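You operate a simulated robot arm through the tools that you are given. There is no shell and no other tool. Be economical: measure what you need, move in short steps, check, and stop when the job is done.

You are at the controls of a simulated robot arm. One attempt, no reset.

## Task
Put the 10 mm dowel tin from the top of the laminating bench on the ledge of the clamp rack and the 6 mm dowel tin on the top of the side stand. Put the drilled board on the top of the laminating bench away on the black mat. Put the wooden block from the top of the laminating bench on the green taped square. Stack the carton labelled "dowels" from the top of the laminating bench on top of the carton labelled "pads". Open the right bench drawer, put the orange cloth in the inside of the right bench drawer and shut the drawer again. Take the beige plug from the top of the laminating bench and leave it on the upper rear shelf of the laminating bench. Any order will do.

Only the result counts: the job must be done as asked and must still hold three seconds after the hand-in. Knocking over, shifting, dropping, spilling or breaking anything else fails it. Flat cloth is picked up by pressing the open fingertips on it (5 to 10 N) and closing them slowly along it; thin cloth reads only 2 to 8 mm in the jaws.

## Robot
A 7-joint arm with a two-finger parallel gripper on a trunk, on a base that drives. Base frame: it is fixed to the floor where the robot stands at the start and does not move with it; the origin is under the middle of the robot, x ahead of it, y to its left, z up; the surface under the hand at the start is at about z = 80. Lengths are in cm, angles in degrees, forces in N, time in s.
With the tool pointing down near the work surface it reaches from about 28 to 72 cm from the robot's upright axis, wherever it stands. Its first joint turns from -166.0 to 166.0 degrees. Places, roughly: beige plug (2x2x3 cm) [60, 60, 80]; black mat (24x38 cm) [110, 462, 80]; brown carton, white carton, yellow carton [75, -50, 75]; dowel tin [50, 25, 75]; drilled board (22x8x2 cm) [50, 0, 80]; green taped square (28x22 cm) [232, -322, 74]; inside of the right bench drawer [-80, -220, 70]; ledge of the clamp rack [-90, 20, 90]; orange cloth (6x9x4 cm) [70, -30, 80]; right bench drawer [-70, -220, 70]; top of the side stand [250, -280, 80]; upper rear shelf of the laminating bench [60, 40, 60]; wooden block (11x5x5 cm) [50, -30, 80]. Payload 3.43 kg.
The TCP is the grasp point between the finger pads, 3.4 cm short of the fingertips. In the tool frame z runs along the fingers and y along their closing line. Largest opening 12.8 cm; finger width 2.4, thickness 1.2; the body of the gripper, 4.8 by 13 cm, starts 9.6 cm behind the TCP.
Orientation is told as [roll, pitch, yaw] about the base's x, y, z axes, in that order, counted from this pose: with the fingers straight down and closing along the base's y, the tool's x points along the base's -x, its y along +y and its z along -z.

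## Interface
- The arm moves only by the tool nudge_tool. Its argument "increments" is a list of rows, each an object of numbers (a shift or turn left out is 0, a gripper value left out holds the last): "tx", "ty", "tz": the shift along the tool's x, y, z in cm; "rx", "ry", "rz": the turn, a rotation vector about the tool's x, y, z in degrees; "hand": the finger opening in cm, from 0 to 12.8. In form: [{"tx": .., "ty": .., "tz": .., "rx": .., "ry": .., "rz": .., "hand": ..}, ...]. A call has 1 to 20 rows; each row is the pose to reach, as a shift and turn from the pose commanded when the call began, along the tool's axes at that moment. Rows are played at 5 a second. More than 5 cm and 8.6 degrees between two rows, or a gripper value outside its range, and nothing of the call is played. Where a pose cannot be reached the arm comes as near as it can. A force on the tool above 40 N (or 10 N above the force at the start of the call, whichever is more), or a blocked arm, ends the call early, and 0.2 s more pass. Each finger travels about 10.8 cm/s and halts on what it meets, pressing with about 36 N; the grip force reading is that of the motor and also rises with nothing between the fingers. The clock runs only during rows and for 0.2 s after the last one: add rows that repeat a pose to give the fingers time. The reply holds the time, the measured pose of the TCP, the force on the tool along the base axes, the opening and the grip force, in the units named above and with some noise, with the torque about the TCP (base axes, N m) and any sound that the robot's microphone picked up, and new pictures: "pictures" is both (left out), scene, wrist or none.
- Cameras (640 x 400 px; columns grow to the right, rows downward): "scene" is now at [-7.33, 8.56, 152.64]; the picture's right is [-0.96, -0.28, 0.00], its down [-0.26, 0.89, -0.36] and it looks along [0.10, -0.35, -0.93] (base axes); focal length 214 px, centre (320, 200). "wrist" rides on the gripper at [7.6, -1.1, -16] in the tool frame; the picture's right is [0.15, 0.99, 0.00], its down [-0.88, 0.13, -0.46] and it looks along [-0.45, 0.07, 0.89] (tool axes); focal length 234 px, centre (320, 200).
- raise_lower(by): slides the trunk up (or, below 0, down) by that many cm; the arm and the scene camera ride with it, the base frame stays. It gives what a move gives, with no picture.
- steer(legs): drives the robot by 1 to 6 legs, each [ahead, left, turn to the left] in cm, cm and degrees, along the robot's own axes; the way and the turn of a leg run together, so that a leg with both is an arc; at most 150 cm and 180 degrees a leg. The arm and the cameras ride along, it lands a little off, and it stops where it bumps. It gives what a move gives, and a new picture of the scene camera.
- head_to(pan, tilt): turns the head with the scene camera to pan (to the left, within 86 degrees either way) and tilt (down, from -29 to 69), counted from straight ahead of the robot. It gives what a move gives, and a new picture of the scene camera.
- probe_pixels(camera, pixels): for up to 12 pixels [column, row] of the newest picture of that camera ("zoom" is the newest enlarged one), the place [x, y, z] in the base frame of the surface seen there, good to about 0.2 cm. The clock stands still meanwhile.
- close_up(camera, box): a new picture of the part [left, top, right, bottom] of that camera's present view, enlarged. The clock stands still meanwhile.
- job_done(): hands the job in; it is judged then, once.

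Keep the steps short. Do not move on a guess: measure, check each grasp and each placing, and mend mistakes. In all there are 322 turns and 360 pictures (those below and enlarged ones count). Leave the gripper open and the arm clear of the work at the hand-in unless told otherwise, and finish with a single line.

The tools are called after ">>>" as name(argument=value, ...) on one line, values as JSON. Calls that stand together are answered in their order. nudge_tool: Moves the arm, as the interface text tells. Its arguments: {"type":"object","properties":{"increments":{"type":"array"},"pictures":{"type":"string","enum":["both","scene","wrist","none"]}},"required":["increments"]} The other tools are called the same way: raise_lower (by) slides the trunk up or down; steer (legs) drives the base; head_to (pan, tilt) turns the head that bears the scene camera; probe_pixels (camera, pixels) gives the place of the surface under pixels of a picture; close_up (camera, box) takes an enlarged picture of a part of a camera's view; job_done () hands the job in.

At the start:

```text
time_s: 0.0
ee_pos: [41.06, -9.89, 112.5]
orientation: [0.0, 0.1, 0.0]
wrist_force: [-1.0, -0.2, 0.3]
torque: [0.01, 0.0, -0.01]
opening: 12.82
finger_force: 0.1
trunk travel left (down, up): [-27.5, 4.9]
robot x, y, heading: [-0.02, -0.32, 0.0]
head pan, tilt: [-73.7, 68.7]
```

scene: 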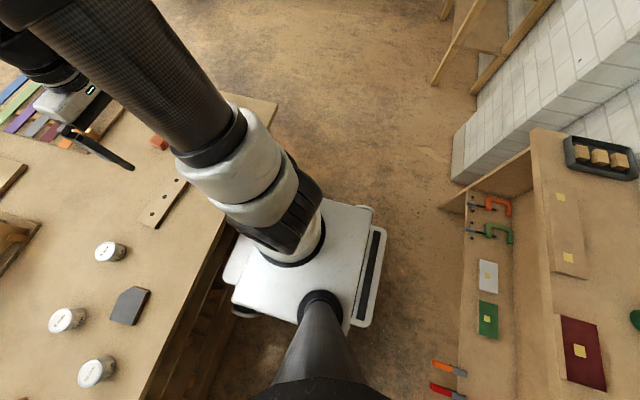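
wrist: 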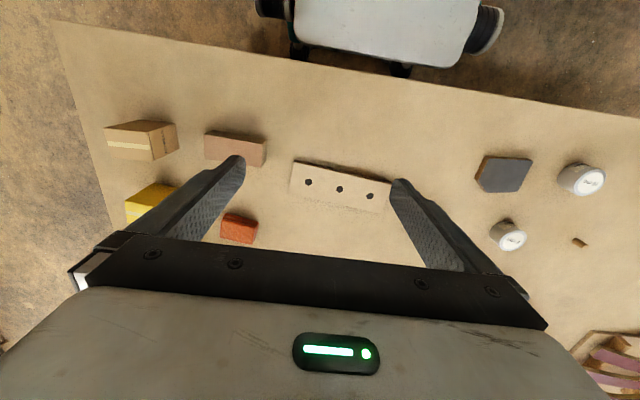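

The bench lies ahead of the robot. I'll turn the head forward to see everything on it.

>>> head_to(pan=0, tilt=50)

>>> probe_pixels(camera="wrist", pixels=[[308, 182], [371, 196], [234, 150], [240, 228], [140, 145], [150, 202], [510, 236], [584, 180], [579, 243], [505, 175], [610, 360], [295, 165]])

```text
time_s: 1.5
ee_pos: [41.17, -9.99, 112.36]
orientation: [0.1, 0.0, 0.0]
wrist_force: [0.5, -0.3, 0.1]
torque: [0.01, -0.02, 0.02]
opening: 12.81
finger_force: 0.1
trunk travel left (down, up): [-27.5, 4.9]
robot x, y, heading: [0.26, 0.03, 0.0]
head pan, tilt: [0.0, 50.0]
```

scene: 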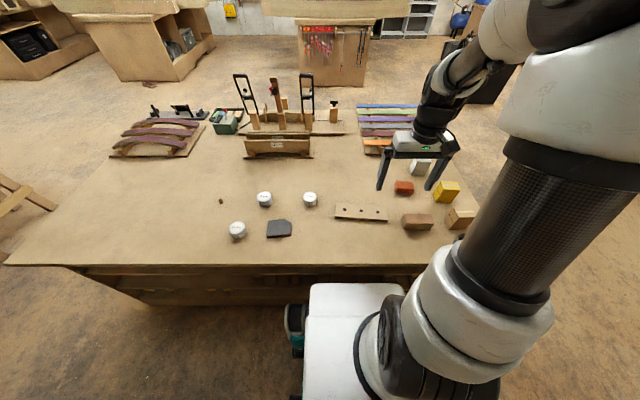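

```text
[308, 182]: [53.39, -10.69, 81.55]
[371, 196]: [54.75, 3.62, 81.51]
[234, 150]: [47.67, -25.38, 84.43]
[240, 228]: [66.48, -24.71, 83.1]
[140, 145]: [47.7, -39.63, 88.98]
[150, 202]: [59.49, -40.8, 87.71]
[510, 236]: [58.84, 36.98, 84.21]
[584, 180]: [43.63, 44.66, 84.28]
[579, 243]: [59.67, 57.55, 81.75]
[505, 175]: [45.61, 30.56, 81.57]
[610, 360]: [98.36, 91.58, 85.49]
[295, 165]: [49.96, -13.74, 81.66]
```

Three tins and three cartons are visible. I'll enlarge the parts of the scene to read labels.

>>> close_up(camera="scene", box=[210, 175, 338, 255])

>>> close_up(camera="scene", box=[380, 155, 492, 235])

>>> close_up(camera="scene", box=[100, 70, 420, 270])

>>> close_up(camera="wrist", box=[470, 140, 630, 260])

```text
5.00 times, centred on (274, 215) of scene
```

zoom: 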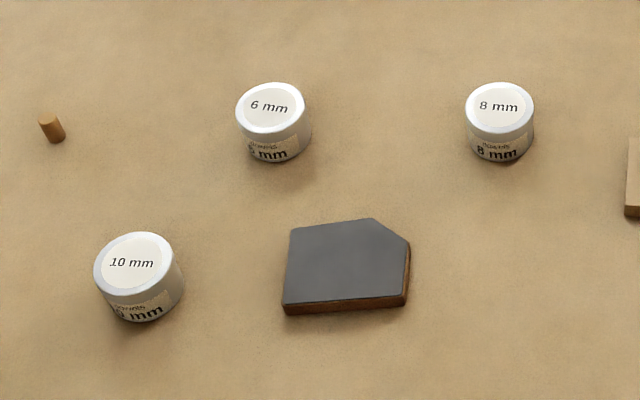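

```text
5.00 times, centred on (436, 195) of scene
```

zoom: 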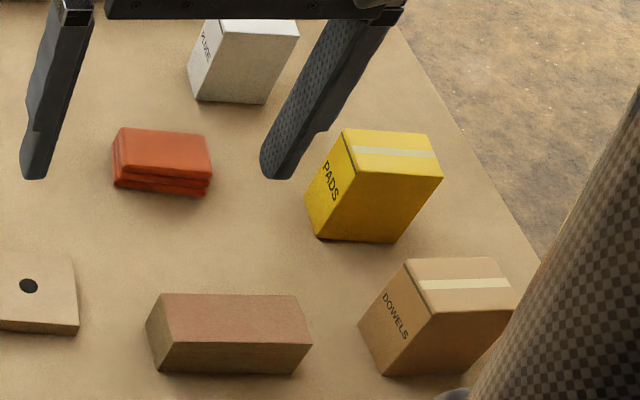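

```text
2.00 times, centred on (260, 170) of scene
```

zoom: 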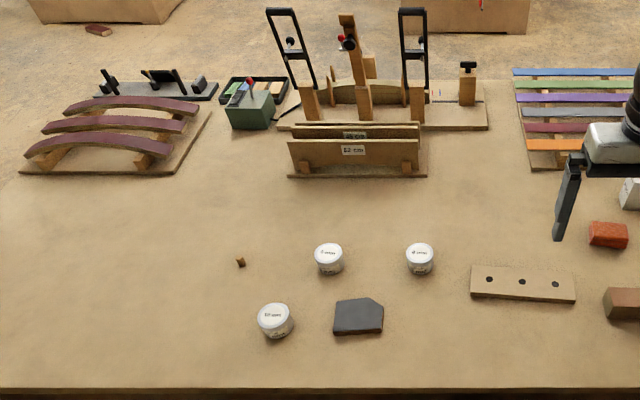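

```text
3.33 times, centred on (550, 200) of wrist
```

zoom: 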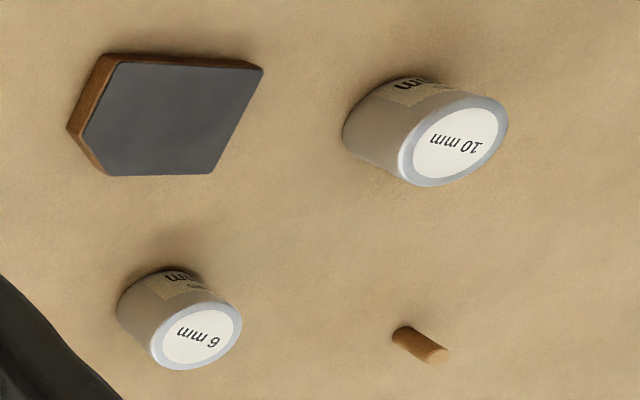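

10 mm tin at (43.6,44.7), 6 mm at (58.8,37), plug at (59.7,57.5). Next I survey the room with the head.

>>> head_to(pan=80, tilt=20)

>>> head_to(pan=-50, tilt=20)

>>> head_to(pan=-86, tilt=35)

```text
time_s: 3.0
ee_pos: [41.07, -9.91, 112.36]
orientation: [0.0, 0.0, 0.0]
wrist_force: [-0.3, -0.7, -0.6]
torque: [-0.01, 0.03, 0.0]
opening: 12.81
finger_force: 0.2
trunk travel left (down, up): [-27.5, 4.9]
robot x, y, heading: [-0.29, 0.08, -0.1]
head pan, tilt: [80.0, 20.0]
```

scene: 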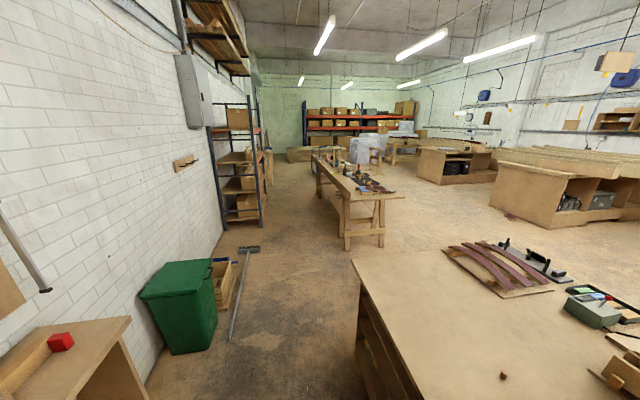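

```text
time_s: 5.1
ee_pos: [41.1, -9.87, 112.41]
orientation: [0.0, 0.0, 0.0]
wrist_force: [-0.4, 0.2, 0.2]
torque: [0.02, -0.01, 0.0]
opening: 12.79
finger_force: 0.1
trunk travel left (down, up): [-27.5, 4.9]
robot x, y, heading: [-0.05, -0.1, -0.3]
head pan, tilt: [-50.0, 20.0]
```

scene: 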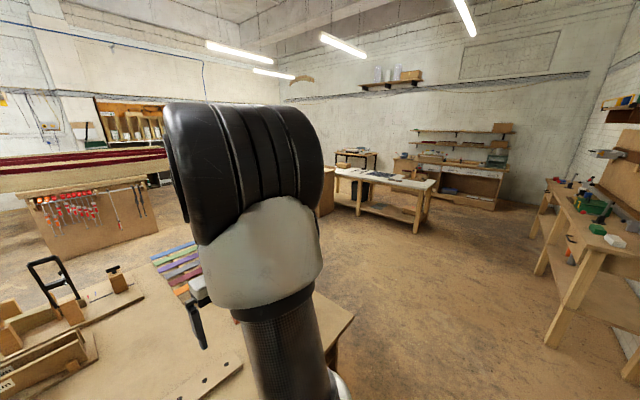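

```text
time_s: 6.1
ee_pos: [41.16, -9.86, 112.44]
orientation: [0.1, -0.1, -0.1]
wrist_force: [-0.4, 0.0, 0.3]
torque: [-0.02, 0.0, -0.02]
opening: 12.78
finger_force: 0.1
trunk travel left (down, up): [-27.5, 4.9]
robot x, y, heading: [0.01, 0.03, -0.1]
head pan, tilt: [-85.9, 35.0]
```

scene: 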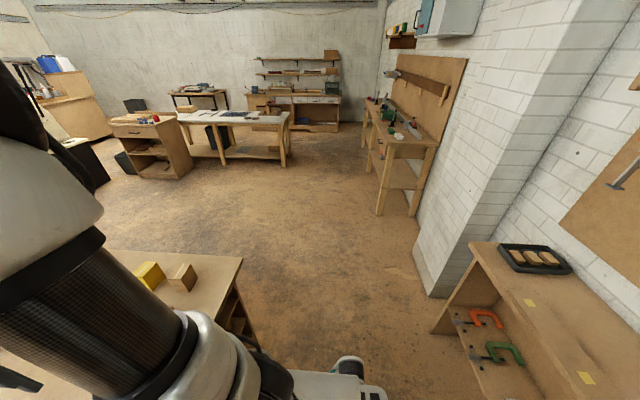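

>>> close_up(camera="scene", box=[100, 80, 300, 205])

>>> close_up(camera="scene", box=[340, 80, 480, 220])

>>> probe_pixels(camera="scene", pixels=[[140, 120], [165, 118], [230, 118], [200, 118], [260, 122], [395, 150], [400, 140], [375, 115], [520, 320], [575, 265], [235, 262], [430, 330]])

```text
3.20 times, centred on (200, 142) of scene
```

zoom: 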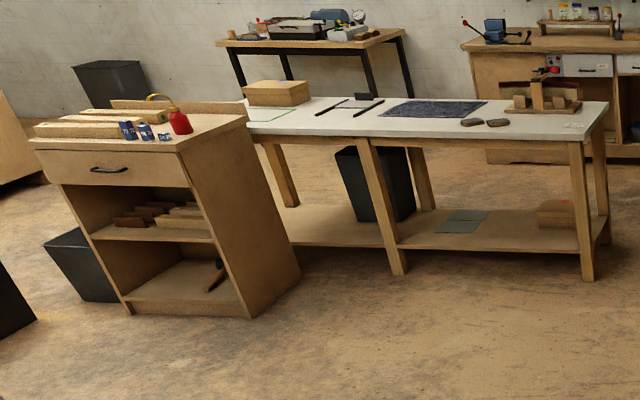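

```text
2.86 times, centred on (410, 150) of scene
```

zoom: 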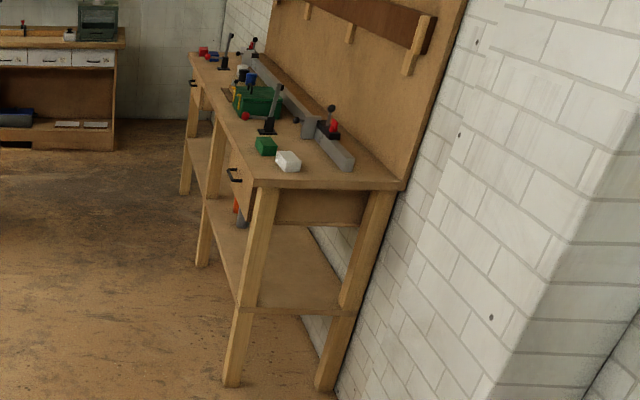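

```text
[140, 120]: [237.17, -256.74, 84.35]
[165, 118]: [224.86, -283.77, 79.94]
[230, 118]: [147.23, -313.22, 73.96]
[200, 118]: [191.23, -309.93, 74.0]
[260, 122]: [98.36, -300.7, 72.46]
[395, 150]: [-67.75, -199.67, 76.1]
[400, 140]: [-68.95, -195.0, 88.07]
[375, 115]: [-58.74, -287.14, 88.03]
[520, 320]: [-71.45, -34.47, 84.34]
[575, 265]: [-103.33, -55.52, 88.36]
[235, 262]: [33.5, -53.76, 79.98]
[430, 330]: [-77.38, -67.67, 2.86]
```

The layout is clear. First the carton stack: move the arm sideways over the cartons (about y -37) to measure them.

>>> nudge_tool(increments=[{"ty": -5}, {"ty": -10}, {"ty": -15}, {"ty": -20}, {"ty": -25}, {"ty": -28}, {"ty": -28}], pictures="wrist")

```text
time_s: 7.7
ee_pos: [41.16, -38.04, 112.53]
orientation: [0.0, 0.0, -0.1]
wrist_force: [-0.3, 0.0, 0.3]
torque: [0.02, 0.03, 0.01]
opening: 12.82
finger_force: 0.1
trunk travel left (down, up): [-27.5, 4.9]
robot x, y, heading: [-0.12, -0.41, 0.3]
head pan, tilt: [-85.9, 35.0]
```

wrist: 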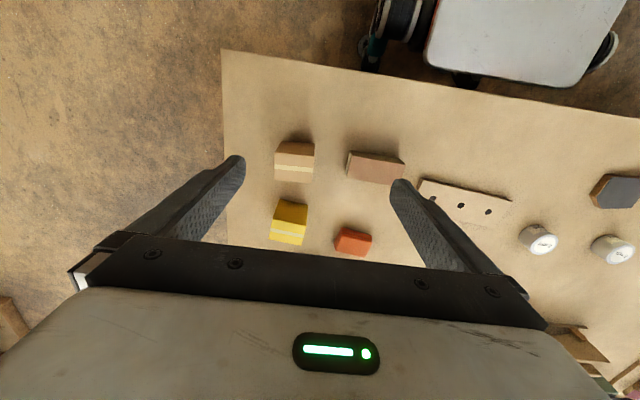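

>>> close_up(camera="wrist", box=[250, 130, 410, 260])

```text
3.08 times, centred on (330, 195) of wrist
```

zoom: 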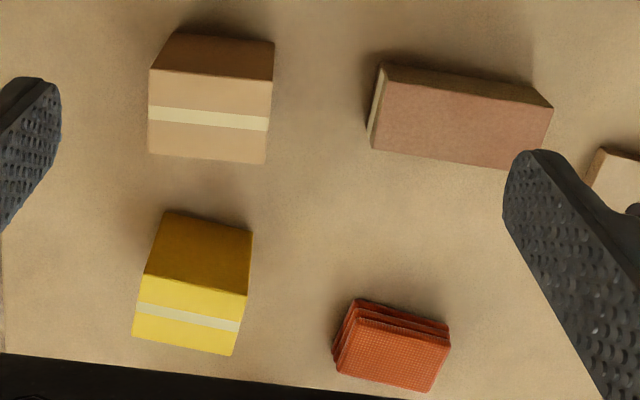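

Probe the top corners of both cartons, the block and the cloth.

>>> probe_pixels(camera="zoom", pixels=[[153, 74], [270, 83], [263, 160], [150, 152], [147, 278], [244, 295], [231, 352], [135, 336], [357, 322], [448, 338], [430, 390], [340, 370]])

>>> probe_pixels(camera="zoom", pixels=[[386, 85], [549, 110], [528, 166], [374, 148], [178, 36], [268, 44], [170, 213], [250, 233], [210, 120], [190, 315], [395, 360], [460, 125]])

```text
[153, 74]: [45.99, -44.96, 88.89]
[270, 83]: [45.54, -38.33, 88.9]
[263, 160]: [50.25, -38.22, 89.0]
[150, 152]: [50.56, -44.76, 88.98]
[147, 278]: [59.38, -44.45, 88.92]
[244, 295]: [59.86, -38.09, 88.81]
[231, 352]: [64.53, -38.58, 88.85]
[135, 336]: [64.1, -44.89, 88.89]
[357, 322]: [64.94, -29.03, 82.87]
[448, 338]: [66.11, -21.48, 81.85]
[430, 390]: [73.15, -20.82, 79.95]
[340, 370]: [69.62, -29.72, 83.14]
```

```text
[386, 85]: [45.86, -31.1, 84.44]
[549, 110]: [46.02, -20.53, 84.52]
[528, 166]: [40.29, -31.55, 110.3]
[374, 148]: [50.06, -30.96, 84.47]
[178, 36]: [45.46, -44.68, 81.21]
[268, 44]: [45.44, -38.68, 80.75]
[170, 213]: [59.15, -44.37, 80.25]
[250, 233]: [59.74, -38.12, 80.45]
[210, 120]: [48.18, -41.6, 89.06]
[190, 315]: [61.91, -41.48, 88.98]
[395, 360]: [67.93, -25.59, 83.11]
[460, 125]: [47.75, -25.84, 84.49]
```

Dowels carton: centre (48.0,-41.55), 6.6 wide in y, top 89, yaw ≈+3°. Pads: centre (61.95,-41.5), top 88.9, yaw ≈-4°. I move over the dowels carton and descend.

>>> nudge_tool(increments=[{"tx": -3.5, "ty": -2, "rz": -3.3, "hand": 10}, {"tx": -6.85, "ty": -3.5, "rz": -3.3}, {"tx": -6.85, "ty": -3.5, "tz": 4, "rz": -3.3}, {"tx": -6.85, "ty": -3.5, "tz": 8, "rz": -3.3}, {"tx": -6.85, "ty": -3.5, "tz": 12, "rz": -3.3}, {"tx": -6.85, "ty": -3.5, "tz": 16, "rz": -3.3}, {"tx": -6.85, "ty": -3.5, "tz": 17, "rz": -3.3}, {"tx": -6.85, "ty": -3.5, "tz": 17, "rz": -3.3}])

```text
time_s: 9.5
ee_pos: [47.91, -41.48, 95.33]
orientation: [0.1, 0.0, 3.4]
wrist_force: [0.0, 1.1, 0.3]
torque: [-0.04, 0.0, -0.01]
opening: 9.99
finger_force: 0.1
trunk travel left (down, up): [-27.5, 4.9]
robot x, y, heading: [0.12, -0.06, 0.1]
head pan, tilt: [-85.9, 35.0]
```

scene: 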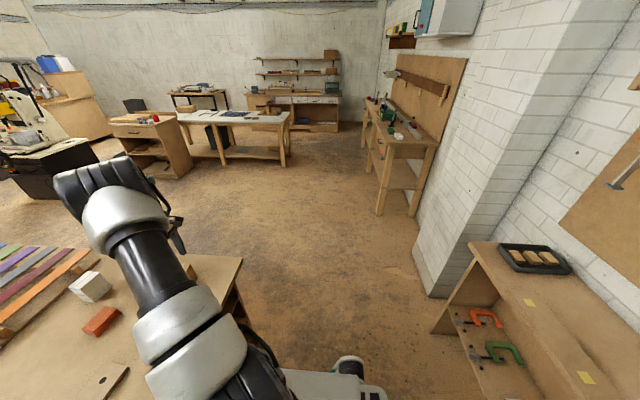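
wrist: 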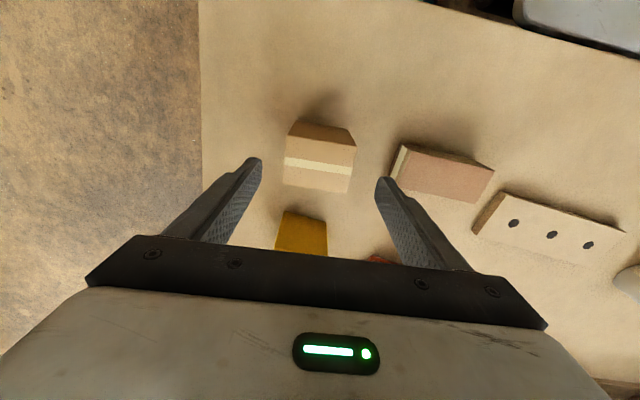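

Fingers straddle the carton. Descend 9.8 and close.

>>> nudge_tool(increments=[{"tz": 4}, {"tz": 8}, {"tz": 9.8}, {"tz": 9.8}, {"tz": 9.8, "hand": 8}, {"tz": 9.8, "hand": 6.2}, {"tz": 9.8, "hand": 5.5}, {"tz": 9.8, "hand": 5.5}], pictures="none")

```text
time_s: 11.3
ee_pos: [48.01, -41.43, 85.52]
orientation: [0.1, 0.0, 3.3]
wrist_force: [1.7, -0.7, 0.3]
torque: [-0.05, -0.04, -0.03]
opening: 6.99
finger_force: 36.6
trunk travel left (down, up): [-27.5, 4.9]
robot x, y, heading: [0.07, -0.03, 0.1]
head pan, tilt: [-85.9, 35.0]
```

Gripped at 7.0 cm. Lift, then look.

>>> nudge_tool(increments=[{"tz": -3}, {"tz": -7}, {"tz": -11}, {"tz": -13}, {"tz": -13}], pictures="wrist")

```text
time_s: 12.5
ee_pos: [48.01, -41.4, 98.52]
orientation: [0.0, 0.0, 3.3]
wrist_force: [0.6, -0.2, -0.8]
torque: [0.01, 0.01, 0.01]
opening: 7.01
finger_force: 36.1
trunk travel left (down, up): [-27.5, 4.9]
robot x, y, heading: [-0.33, -0.09, 0.0]
head pan, tilt: [-85.9, 35.0]
```

wrist: 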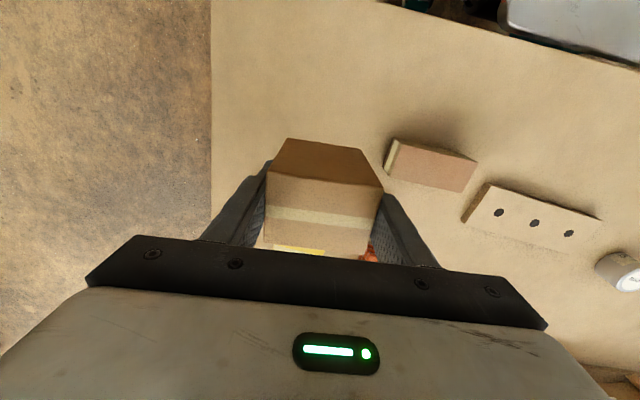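

>>> probe_pixels(camera="wrist", pixels=[[275, 178], [376, 190], [362, 252], [270, 240], [325, 210], [300, 251]])

```text
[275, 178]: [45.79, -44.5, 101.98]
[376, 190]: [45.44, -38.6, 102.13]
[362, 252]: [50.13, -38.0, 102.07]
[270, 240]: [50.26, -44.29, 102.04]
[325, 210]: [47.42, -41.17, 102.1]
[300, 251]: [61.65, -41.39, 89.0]
```

Carton held true, centre (48,-41.4). Carry it over the pads carton, turned to its yaw.

>>> nudge_tool(increments=[{"tx": -3.5, "ty": -0.2, "rz": 2}, {"tx": -7, "ty": -0.4, "rz": 4}, {"tx": -10.5, "ty": -0.6, "rz": 6}, {"tx": -13.95, "ty": -0.85, "rz": 7.4}, {"tx": -13.95, "ty": -0.85, "rz": 7.4}, {"tx": -13.95, "ty": -0.85, "rz": 7.4, "tz": 2}, {"tx": -13.95, "ty": -0.85, "rz": 7.4, "tz": 3.5}, {"tx": -13.95, "ty": -0.85, "rz": 7.4, "tz": 3.5}])

```text
time_s: 14.3
ee_pos: [60.76, -40.45, 95.28]
orientation: [0.1, 0.1, -4.1]
wrist_force: [-0.4, 0.4, -1.1]
torque: [0.01, -0.01, 0.01]
opening: 6.97
finger_force: 35.8
out of reach, approached as far as the arm can: row 4, 5, 6, 7, 8
trunk travel left (down, up): [-27.5, 4.9]
robot x, y, heading: [-0.13, -0.1, 0.1]
head pan, tilt: [-85.9, 35.0]
```

scene: 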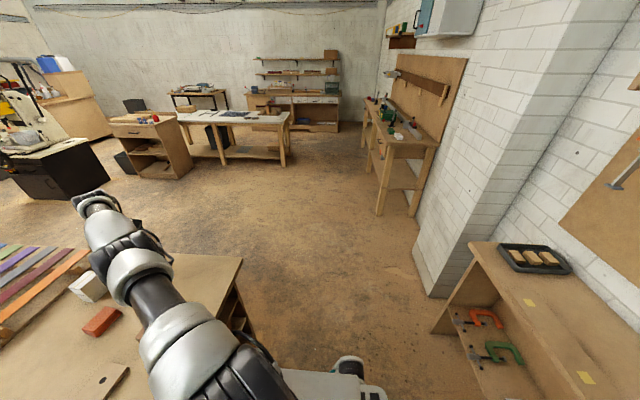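
wrist: 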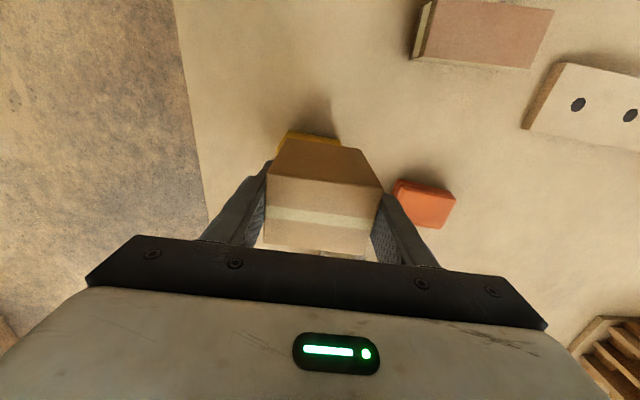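

Slightly out of reach. Raise a little and shift the base 12 cm to the right.

>>> nudge_tool(increments=[{"tz": -3}, {"tz": -5}, {"tz": -5}], pictures="none")

>>> steer(legs=[[0, -15, 0]])

```text
time_s: 15.1
ee_pos: [60.56, -40.5, 100.15]
orientation: [0.1, 0.0, -4.1]
wrist_force: [0.6, 0.9, -2.4]
torque: [0.04, -0.02, 0.0]
opening: 6.98
finger_force: 35.9
trunk travel left (down, up): [-27.5, 4.9]
robot x, y, heading: [-0.05, 0.51, -0.1]
head pan, tilt: [-85.9, 35.0]
```

```text
time_s: 17.2
ee_pos: [60.56, -55.2, 100.15]
orientation: [-0.1, -0.1, -4.1]
wrist_force: [-0.7, -0.4, -1.8]
torque: [0.0, 0.01, 0.02]
opening: 7.01
finger_force: 35.8
trunk travel left (down, up): [-27.5, 4.9]
robot x, y, heading: [0.11, -14.54, -0.0]
head pan, tilt: [-85.9, 35.0]
```

scene: 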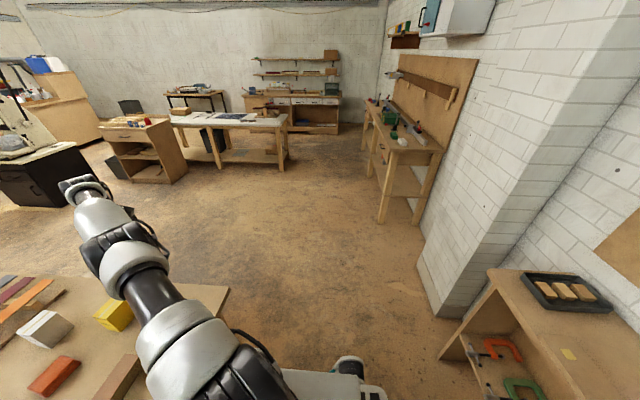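

Now move to (61.95,-41.5), staying at z 100.

>>> nudge_tool(increments=[{"ty": 4}, {"ty": 8}, {"ty": 12}, {"tx": -0.4, "ty": 13.76}, {"tx": -0.4, "ty": 13.76}], pictures="wrist")

```text
time_s: 18.4
ee_pos: [61.93, -41.57, 100.27]
orientation: [0.0, 0.1, -4.1]
wrist_force: [0.5, -0.6, -0.8]
torque: [-0.02, -0.02, 0.01]
opening: 6.98
finger_force: 36.2
trunk travel left (down, up): [-27.5, 4.9]
robot x, y, heading: [0.36, -14.76, -0.2]
head pan, tilt: [-85.9, 35.0]
```

wrist: 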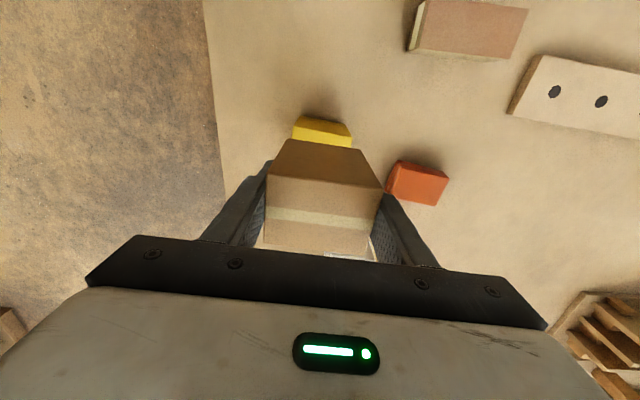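

>>> probe_pixels(camera="wrist", pixels=[[298, 120], [350, 127], [293, 137], [351, 145], [270, 180], [380, 190], [362, 255], [272, 240]])

```text
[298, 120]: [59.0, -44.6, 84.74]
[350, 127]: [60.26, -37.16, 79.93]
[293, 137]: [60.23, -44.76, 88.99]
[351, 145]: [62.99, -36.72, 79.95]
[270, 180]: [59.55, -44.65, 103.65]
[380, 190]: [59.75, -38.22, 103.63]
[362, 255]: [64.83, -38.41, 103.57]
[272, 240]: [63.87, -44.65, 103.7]
```

Aligned. Lower gently onto the pads carton.

>>> nudge_tool(increments=[{"tz": 2}, {"tz": 4}, {"tz": 5}, {"tz": 5.5}, {"tz": 5.75}, {"tz": 5.75}], pictures="none")

```text
time_s: 19.8
ee_pos: [62.02, -41.52, 94.48]
orientation: [0.0, -0.1, -4.1]
wrist_force: [-0.9, 0.5, 0.8]
torque: [0.01, 0.02, 0.02]
opening: 6.98
finger_force: 36.0
trunk travel left (down, up): [-27.5, 4.9]
robot x, y, heading: [0.21, -14.85, 0.2]
head pan, tilt: [-85.9, 35.0]
```

Near contact; creep down until a small force shows.

>>> nudge_tool(increments=[{"tz": 0.1}, {"tz": 0.2}, {"tz": 0.2}], pictures="none")

```text
time_s: 20.6
ee_pos: [62.02, -41.44, 94.41]
orientation: [-0.2, -0.2, -4.1]
wrist_force: [-1.2, 1.9, 17.0]
torque: [0.23, 0.35, 0.0]
opening: 6.99
finger_force: 36.3
trunk travel left (down, up): [-27.5, 4.9]
robot x, y, heading: [0.41, -14.72, -0.2]
head pan, tilt: [-85.9, 35.0]
```

Contact (17 N). Back off a hair, open, rise and check.

>>> nudge_tool(increments=[{"tz": -0.1}, {"tz": -0.1, "hand": 7.6}, {"tz": -0.1, "hand": 9.5}, {"tz": -0.1, "hand": 9.5}, {"tz": -3}, {"tz": -7}, {"tz": -11}, {"tz": -13}], pictures="wrist")

```text
time_s: 22.4
ee_pos: [61.97, -41.51, 107.34]
orientation: [0.0, 0.0, -4.1]
wrist_force: [0.1, -0.5, 0.3]
torque: [0.01, 0.01, 0.01]
opening: 9.5
finger_force: 0.1
trunk travel left (down, up): [-27.5, 4.9]
robot x, y, heading: [0.14, -14.92, -0.0]
head pan, tilt: [-85.9, 35.0]
```

wrist: 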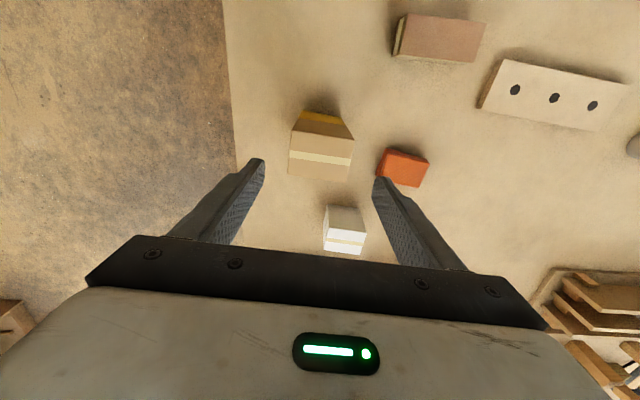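

Stack is good. Next the cloth; zoom to measure it and the block.

>>> close_up(camera="wrist", box=[360, 0, 520, 200])

```text
2.00 times, centred on (440, 100) of wrist
```

zoom: 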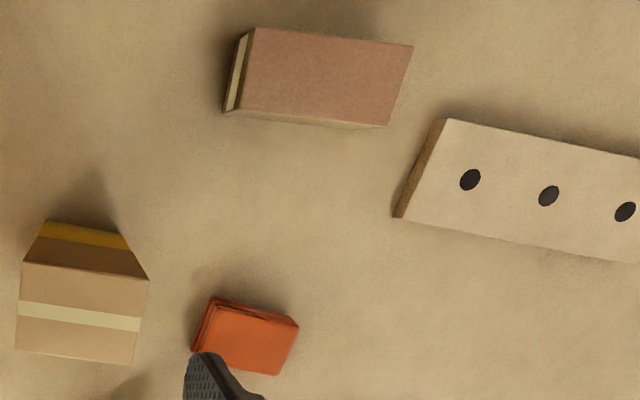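

>>> probe_pixels(camera="zoom", pixels=[[217, 306], [297, 325], [277, 373], [203, 340], [245, 338], [255, 32], [408, 50], [386, 122], [240, 112], [444, 122], [402, 215], [320, 80]])

```text
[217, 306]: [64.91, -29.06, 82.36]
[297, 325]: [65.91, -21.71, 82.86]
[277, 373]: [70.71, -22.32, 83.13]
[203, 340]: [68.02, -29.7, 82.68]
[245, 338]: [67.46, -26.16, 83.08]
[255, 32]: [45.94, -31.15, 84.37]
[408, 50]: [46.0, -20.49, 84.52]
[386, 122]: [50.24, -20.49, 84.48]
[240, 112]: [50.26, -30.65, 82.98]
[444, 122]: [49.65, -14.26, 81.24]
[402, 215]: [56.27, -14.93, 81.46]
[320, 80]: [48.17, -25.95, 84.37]
```

Cloth centre ≈(67.8,-25.8), yaw -8°, 4.9 × 7.4 × 3.1 high. I'll grip across its short side: turn ~+86° while moving above it.

>>> nudge_tool(increments=[{"tx": -0.5, "ty": 2, "rz": -8.5}, {"tx": -1, "ty": 4, "rz": -17}, {"tx": -1.5, "ty": 6, "rz": -25.5}, {"tx": -2, "ty": 8, "rz": -34}, {"tx": -2.5, "ty": 10, "rz": -42.5}, {"tx": -3, "ty": 12, "rz": -51}, {"tx": -3.5, "ty": 14, "rz": -59.5}, {"tx": -4, "ty": 15, "rz": -68}, {"tx": -4.4, "ty": 16, "rz": -76.5}, {"tx": -4.69, "ty": 16.09, "rz": -85}, {"tx": -4.69, "ty": 16.09, "rz": -86}, {"tx": -4.69, "ty": 16.09, "tz": 4, "rz": -86, "hand": 9}, {"tx": -4.69, "ty": 16.09, "tz": 8, "rz": -86}, {"tx": -4.69, "ty": 16.09, "tz": 8, "rz": -86}], pictures="wrist")

```text
time_s: 25.4
ee_pos: [67.9, -25.93, 99.37]
orientation: [0.0, 0.0, 81.8]
wrist_force: [0.1, -0.4, 0.0]
torque: [0.02, 0.04, 0.0]
opening: 8.98
finger_force: 0.1
trunk travel left (down, up): [-27.5, 4.9]
robot x, y, heading: [0.15, -15.14, -0.0]
head pan, tilt: [-85.9, 35.0]
```

wrist: 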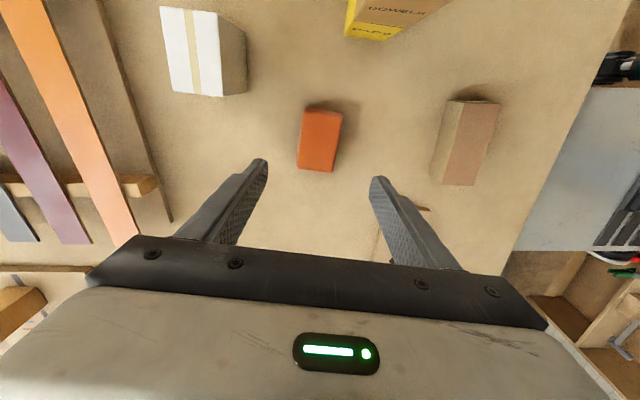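

Aligned. Descend to TCP z 83.9 and close slowly.

>>> nudge_tool(increments=[{"tz": 4}, {"tz": 8}, {"tz": 12}, {"tz": 14.5}, {"tz": 15.5}, {"tz": 15.5, "hand": 7}, {"tz": 15.5, "hand": 5.5}, {"tz": 15.5, "hand": 4.5}, {"tz": 15.5, "hand": 3.8}, {"tz": 15.5, "hand": 3.8}], pictures="wrist")

```text
time_s: 27.6
ee_pos: [67.63, -25.75, 83.79]
orientation: [0.1, 0.0, 81.9]
wrist_force: [-0.7, -0.6, 0.6]
torque: [-0.03, -0.01, 0.01]
opening: 5.73
finger_force: 35.9
trunk travel left (down, up): [-27.5, 4.9]
robot x, y, heading: [0.33, -14.73, -0.1]
head pan, tilt: [-85.9, 35.0]
```

wrist: 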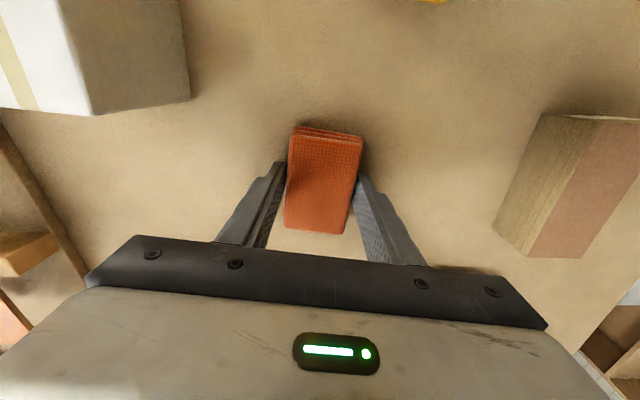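

Gripped (5.7 cm). I'll carry the cloth to the side bench. Lift straight up, then pull the arm in.

>>> nudge_tool(increments=[{"tz": -4}, {"tz": -8}, {"tz": -12}, {"tz": -16}, {"tz": -20}, {"tz": -24}, {"tz": -27}, {"tx": -0.5, "ty": 4.5, "tz": -27}, {"tx": -1, "ty": 9, "tz": -27}, {"tx": -1.5, "ty": 13.5, "tz": -27}, {"tx": -2, "ty": 18, "tz": -27}, {"tx": -2.5, "ty": 22.5, "tz": -27}, {"tx": -3, "ty": 27, "tz": -27}, {"tx": -3.75, "ty": 30, "tz": -27}, {"tx": -3.75, "ty": 30, "tz": -27}], pictures="wrist")

```text
time_s: 30.8
ee_pos: [38.52, -17.79, 110.71]
orientation: [0.0, 0.0, 81.9]
wrist_force: [1.1, 0.2, -1.0]
torque: [0.02, 0.02, -0.02]
opening: 5.69
finger_force: 36.0
trunk travel left (down, up): [-27.5, 4.9]
robot x, y, heading: [0.25, -14.66, 0.2]
head pan, tilt: [-85.9, 35.0]
```

wrist: 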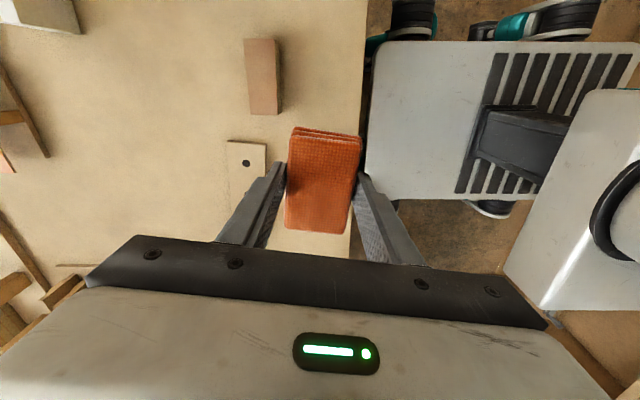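

Cloth held. Drive sideways to the right, past the bench end.

>>> steer(legs=[[0, -150, 0], [5, -50, 0]])

>>> steer(legs=[[0, 0, 180]])

>>> head_to(pan=0, tilt=40)

```text
time_s: 50.2
ee_pos: [45.11, -216.95, 110.8]
orientation: [0.0, 0.0, 82.5]
wrist_force: [-0.9, 0.4, -0.9]
torque: [0.0, -0.02, -0.02]
opening: 5.7
finger_force: 36.1
trunk travel left (down, up): [-27.5, 4.9]
robot x, y, heading: [6.39, -214.19, 0.8]
head pan, tilt: [-85.9, 35.0]
```

scene: 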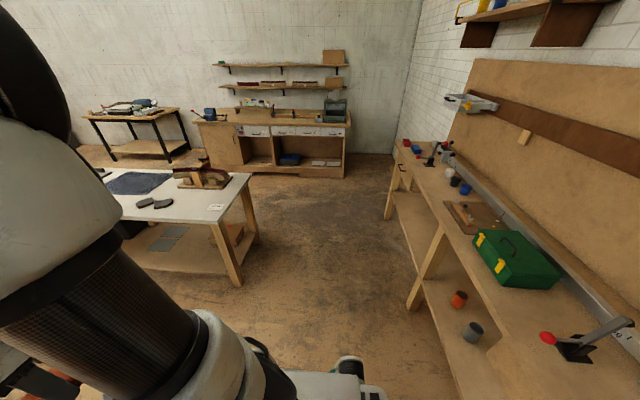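

```text
time_s: 58.2
ee_pos: [-32.14, -212.44, 110.67]
orientation: [-0.1, 0.0, -95.9]
wrist_force: [0.3, 0.6, -0.7]
torque: [0.0, 0.03, -0.01]
opening: 5.68
finger_force: 36.1
trunk travel left (down, up): [-27.5, 4.9]
robot x, y, heading: [6.49, -214.04, -177.8]
head pan, tilt: [-85.9, 35.0]
```

scene: 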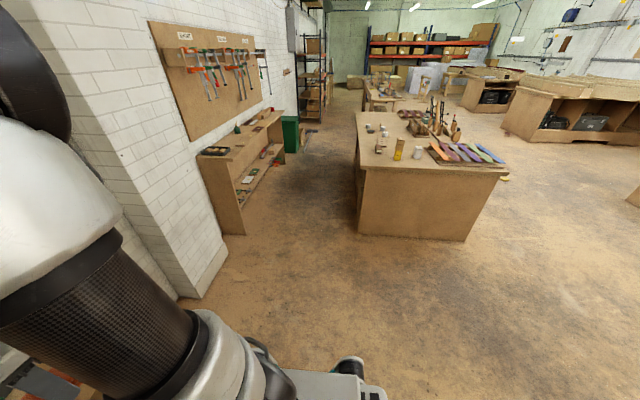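

```text
time_s: 59.8
ee_pos: [-32.21, -212.49, 110.8]
orientation: [0.1, 0.0, -95.9]
wrist_force: [0.2, -0.1, -0.5]
torque: [-0.03, -0.02, 0.03]
opening: 5.68
finger_force: 36.7
trunk travel left (down, up): [-27.5, 4.9]
robot x, y, heading: [6.41, -214.05, -177.7]
head pan, tilt: [0.0, 40.0]
```

scene: 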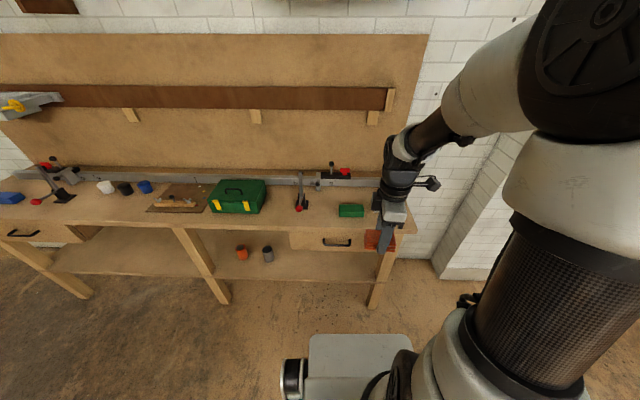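

Now I see the drawers: right handle at pixel (337,243). Zoom and measure.

>>> close_up(camera="scene", box=[270, 160, 430, 260])

```text
4.00 times, centred on (350, 210) of scene
```

zoom: 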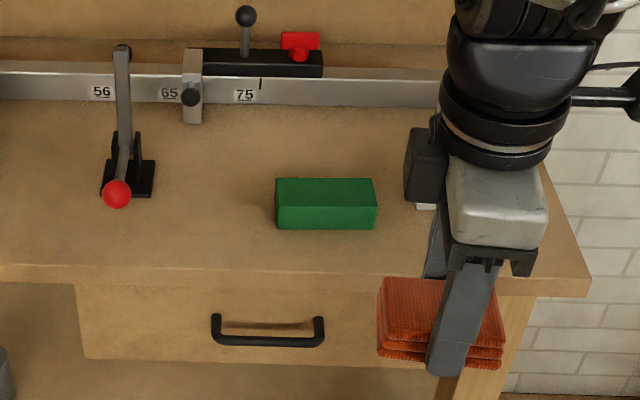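

>>> probe_pixels(camera="zoom", pixels=[[270, 341], [218, 335], [318, 335], [270, 325], [80, 300], [88, 355], [360, 368], [30, 272], [340, 272], [230, 250], [180, 180], [325, 205]])

```text
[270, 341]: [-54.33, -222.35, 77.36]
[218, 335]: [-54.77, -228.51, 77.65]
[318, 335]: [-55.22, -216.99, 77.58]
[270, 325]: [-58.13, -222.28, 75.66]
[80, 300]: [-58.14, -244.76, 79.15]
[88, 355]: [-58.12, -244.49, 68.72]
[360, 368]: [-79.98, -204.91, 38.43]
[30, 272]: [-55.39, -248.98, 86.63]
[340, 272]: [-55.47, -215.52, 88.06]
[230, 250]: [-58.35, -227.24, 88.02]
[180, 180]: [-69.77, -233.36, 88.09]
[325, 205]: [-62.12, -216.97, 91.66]
```

Bench top z 88; drawer handle bar along y (-228.5…-217) at x≈-54.6, z≈77; front at x -58.1. There is free bench top between the lever and the green block, around (-61,-229). Square the base and move 10 cm closer.

>>> steer(legs=[[10, 8, -2.3]])

>>> close_up(camera="scene", box=[220, 130, 420, 255])

```text
time_s: 61.3
ee_pos: [-42.02, -219.13, 110.71]
orientation: [-0.1, 0.0, -98.1]
wrist_force: [0.8, -0.4, -0.6]
torque: [-0.02, -0.01, 0.0]
opening: 5.68
finger_force: 36.2
trunk travel left (down, up): [-27.5, 4.9]
robot x, y, heading: [-3.71, -222.25, 179.8]
head pan, tilt: [0.0, 40.0]
```

scene: 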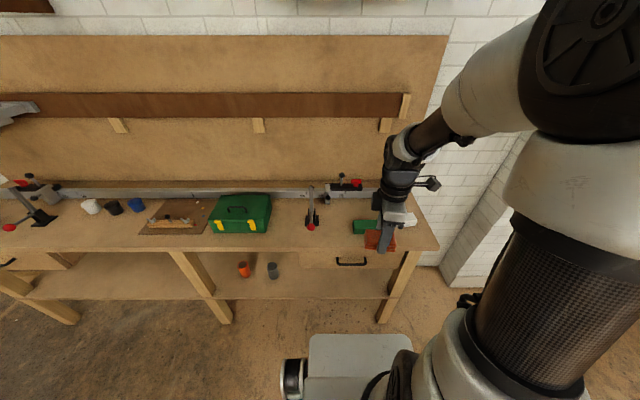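

```text
3.20 times, centred on (320, 192) of scene
```

zoom: 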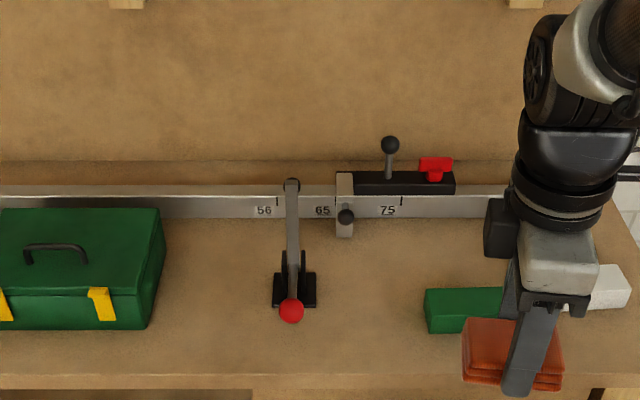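

>>> probe_pixels(camera="zoom", pixels=[[314, 290], [301, 312], [292, 188], [428, 310], [370, 330], [370, 375], [300, 250], [428, 330]])

```text
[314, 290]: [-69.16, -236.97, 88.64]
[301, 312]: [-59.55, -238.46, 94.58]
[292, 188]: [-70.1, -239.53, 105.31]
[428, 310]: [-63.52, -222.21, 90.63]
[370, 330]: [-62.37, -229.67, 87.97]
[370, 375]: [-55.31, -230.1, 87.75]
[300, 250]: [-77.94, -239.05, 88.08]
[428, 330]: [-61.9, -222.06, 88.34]
```

Target (-61,-229.8). Move over it and down to 2 cm above.

>>> nudge_tool(increments=[{"tx": -3.3, "ty": -3.5, "rz": -4}, {"tx": -6.6, "ty": -7, "rz": -8.1}, {"tx": -9, "ty": -10.5, "rz": -8.1}, {"tx": -12, "ty": -14, "rz": -8.1}, {"tx": -13.2, "ty": -17.3, "rz": -8.1}, {"tx": -13.2, "ty": -17.3, "tz": 4, "rz": -8.1}, {"tx": -13.2, "ty": -17.3, "tz": 8, "rz": -8.1}, {"tx": -13.2, "ty": -17.3, "tz": 12, "rz": -8.1}, {"tx": -13.2, "ty": -17.3, "tz": 15, "rz": -8.1}, {"tx": -13.2, "ty": -17.3, "tz": 15, "rz": -8.1}])

```text
time_s: 63.5
ee_pos: [-60.95, -229.72, 95.91]
orientation: [0.1, 0.0, -90.0]
wrist_force: [-0.3, -0.3, 0.0]
torque: [-0.02, -0.04, 0.0]
opening: 5.68
finger_force: 35.7
trunk travel left (down, up): [-27.5, 4.9]
robot x, y, heading: [-3.21, -222.21, 180.0]
head pan, tilt: [0.0, 40.0]
```

scene: 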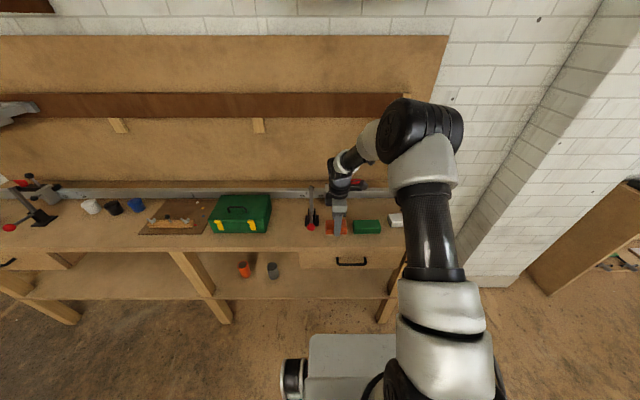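
wrist: 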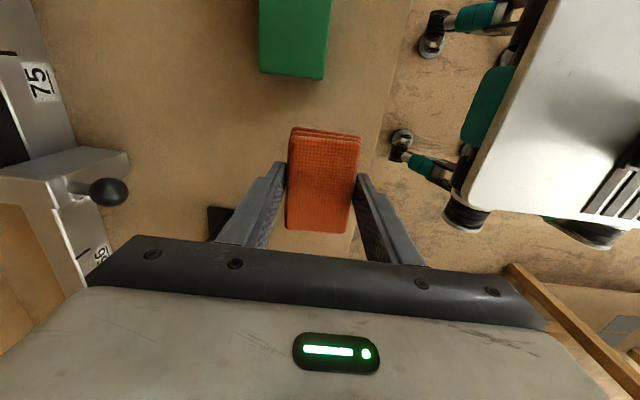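

Clear of lever and block. Lower 4 cm to the top.

>>> nudge_tool(increments=[{"tz": 2}, {"tz": 3.5}, {"tz": 4}, {"tz": 4}], pictures="none")

```text
time_s: 64.5
ee_pos: [-61.05, -229.72, 91.74]
orientation: [0.0, 0.0, -90.2]
wrist_force: [-0.3, -1.0, -0.2]
torque: [-0.02, 0.01, -0.01]
opening: 5.66
finger_force: 36.2
trunk travel left (down, up): [-27.5, 4.9]
robot x, y, heading: [-3.27, -222.25, 180.0]
head pan, tilt: [0.0, 40.0]
```

Touching height; open and rise.

>>> nudge_tool(increments=[{"tz": 0.1, "hand": 6.5}, {"tz": 0.1, "hand": 8}, {"tz": 0.1, "hand": 8}, {"tz": -3}, {"tz": -7}, {"tz": -11}, {"tz": -15}, {"tz": -18}, {"tz": -18}], pictures="both")

```text
time_s: 66.5
ee_pos: [-60.81, -229.74, 109.88]
orientation: [0.0, 0.0, -90.0]
wrist_force: [0.5, -0.2, 0.8]
torque: [0.02, 0.01, 0.02]
opening: 7.99
finger_force: 0.1
trunk travel left (down, up): [-27.5, 4.9]
robot x, y, heading: [-3.27, -222.0, 179.9]
head pan, tilt: [0.0, 40.0]
```

scene: 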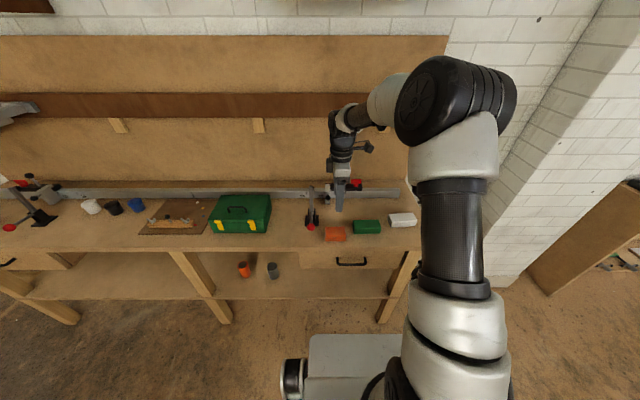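
wrist: 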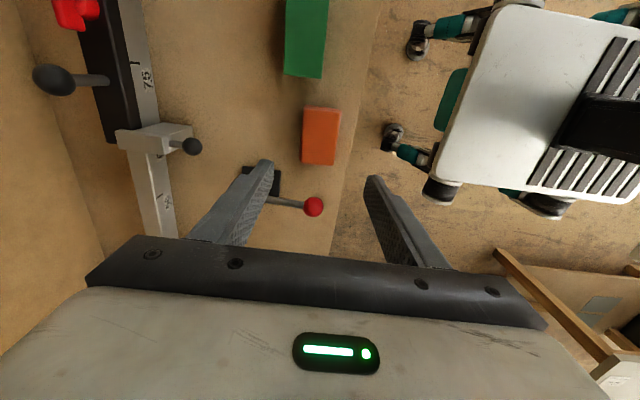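

Cloth sits safely. Now the drawer: back the base 15 cm, then turn the tool horizontal toward -x with the fingers closing vertically.

>>> steer(legs=[[-15, 0, 0]])

>>> nudge_tool(increments=[{"tx": 1, "rx": 8}, {"tx": 2, "rx": 16}, {"tx": 3, "rx": 24}, {"tx": 4, "rx": 32}, {"tx": 5, "rx": 40}, {"tx": 6, "rx": 48}, {"tx": 7, "rx": 56}, {"tx": 7.2, "rx": 64}, {"tx": 7.2, "rx": 72}, {"tx": 7.2, "rx": 80}, {"tx": 7.2, "rx": 88}, {"tx": 7.2, "rx": 90, "hand": 5}, {"tx": 7.2, "rx": 90}])

```text
time_s: 67.8
ee_pos: [-46.05, -229.71, 109.75]
orientation: [0.2, 0.0, -90.2]
wrist_force: [0.3, -0.5, 0.7]
torque: [-0.02, 0.04, 0.01]
opening: 8.0
finger_force: 0.0
trunk travel left (down, up): [-27.5, 4.9]
robot x, y, heading: [11.61, -222.67, 179.7]
head pan, tilt: [0.0, 40.0]
```

scene: 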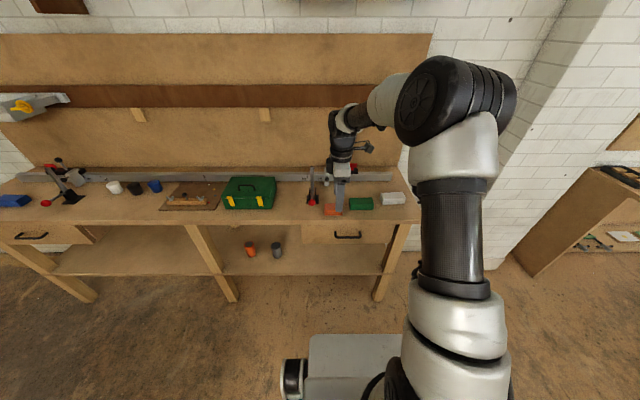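

```text
time_s: 70.6
ee_pos: [-46.11, -222.63, 109.63]
orientation: [-90.1, -0.1, -90.2]
wrist_force: [1.1, -0.3, -0.4]
torque: [-0.03, 0.01, 0.01]
opening: 5.0
finger_force: 0.1
trunk travel left (down, up): [-27.5, 4.9]
robot x, y, heading: [10.88, -222.47, 179.8]
head pan, tilt: [0.0, 40.0]
```

scene: 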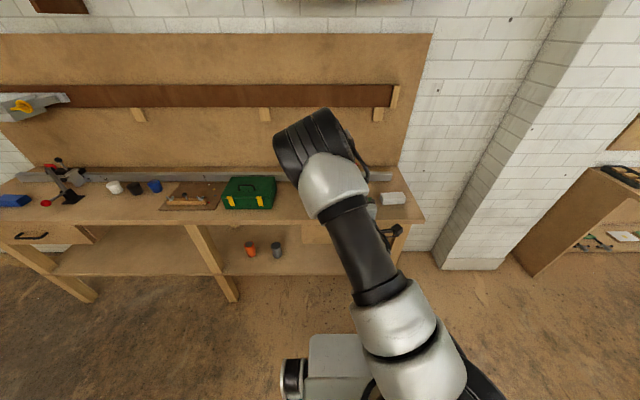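
wrist: 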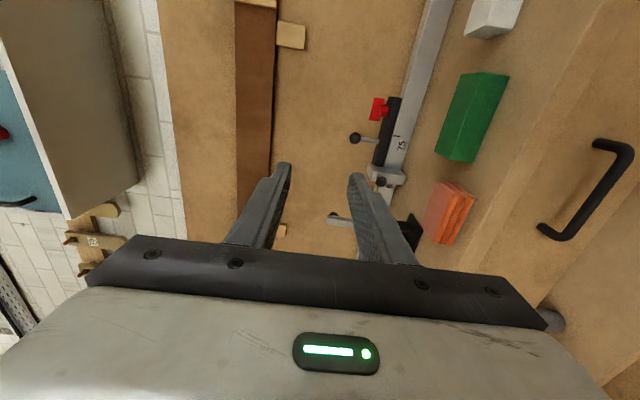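

Check how high and how far the elbow/forearm reaches before lowering.

>>> probe_pixels(camera="scene", pixels=[[315, 140], [300, 165], [325, 200], [345, 170], [385, 235], [280, 150]])

>>> probe_pixels(camera="wrist", pixels=[[610, 145], [600, 195], [560, 238], [628, 155]])

```text
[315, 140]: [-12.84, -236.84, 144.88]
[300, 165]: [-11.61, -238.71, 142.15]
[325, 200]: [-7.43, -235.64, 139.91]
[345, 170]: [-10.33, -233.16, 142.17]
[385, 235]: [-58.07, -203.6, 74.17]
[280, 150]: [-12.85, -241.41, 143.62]
```

```text
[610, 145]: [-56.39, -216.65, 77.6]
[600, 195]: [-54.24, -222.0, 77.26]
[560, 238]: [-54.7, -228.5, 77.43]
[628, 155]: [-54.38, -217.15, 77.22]
```

Elbow is at x -13, well clear. Lower the trunk 27 cm.

>>> raise_lower(by=-27)

>>> nudge_tool(increments=[{"ty": 3}, {"ty": 5.3}, {"ty": 5.3}])

```text
time_s: 73.4
ee_pos: [-46.11, -222.56, 82.75]
orientation: [-90.0, 0.0, -90.3]
wrist_force: [-0.1, -0.7, 0.1]
torque: [-0.02, -0.01, -0.05]
opening: 5.01
finger_force: 0.0
trunk travel left (down, up): [-0.5, 31.9]
robot x, y, heading: [11.52, -222.66, 180.0]
head pan, tilt: [0.0, 40.0]
```

```text
time_s: 74.2
ee_pos: [-46.08, -222.56, 77.5]
orientation: [-90.0, 0.0, -90.2]
wrist_force: [0.7, -0.2, 0.1]
torque: [0.0, 0.06, 0.05]
opening: 5.01
finger_force: 0.1
trunk travel left (down, up): [-0.5, 31.9]
robot x, y, heading: [11.36, -222.44, 179.9]
head pan, tilt: [0.0, 40.0]
```

scene: 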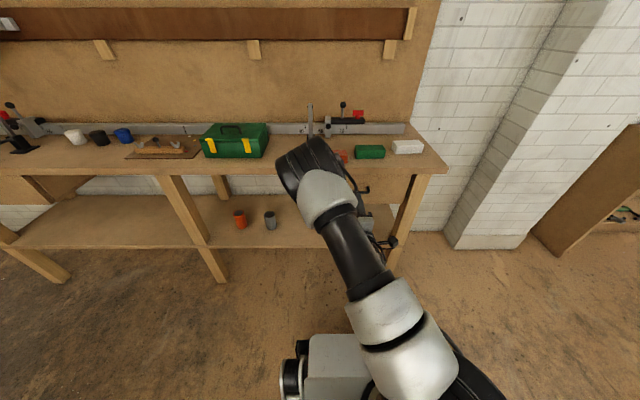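
wrist: 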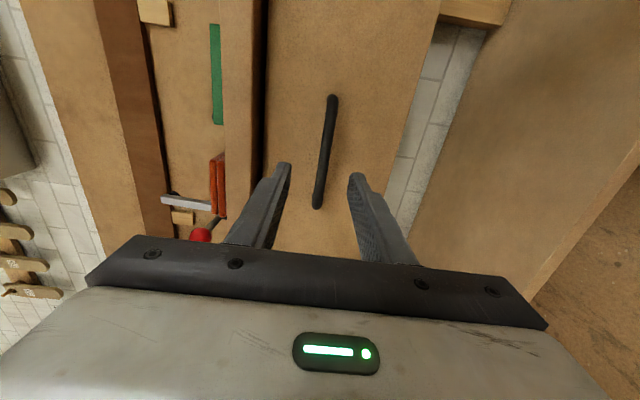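

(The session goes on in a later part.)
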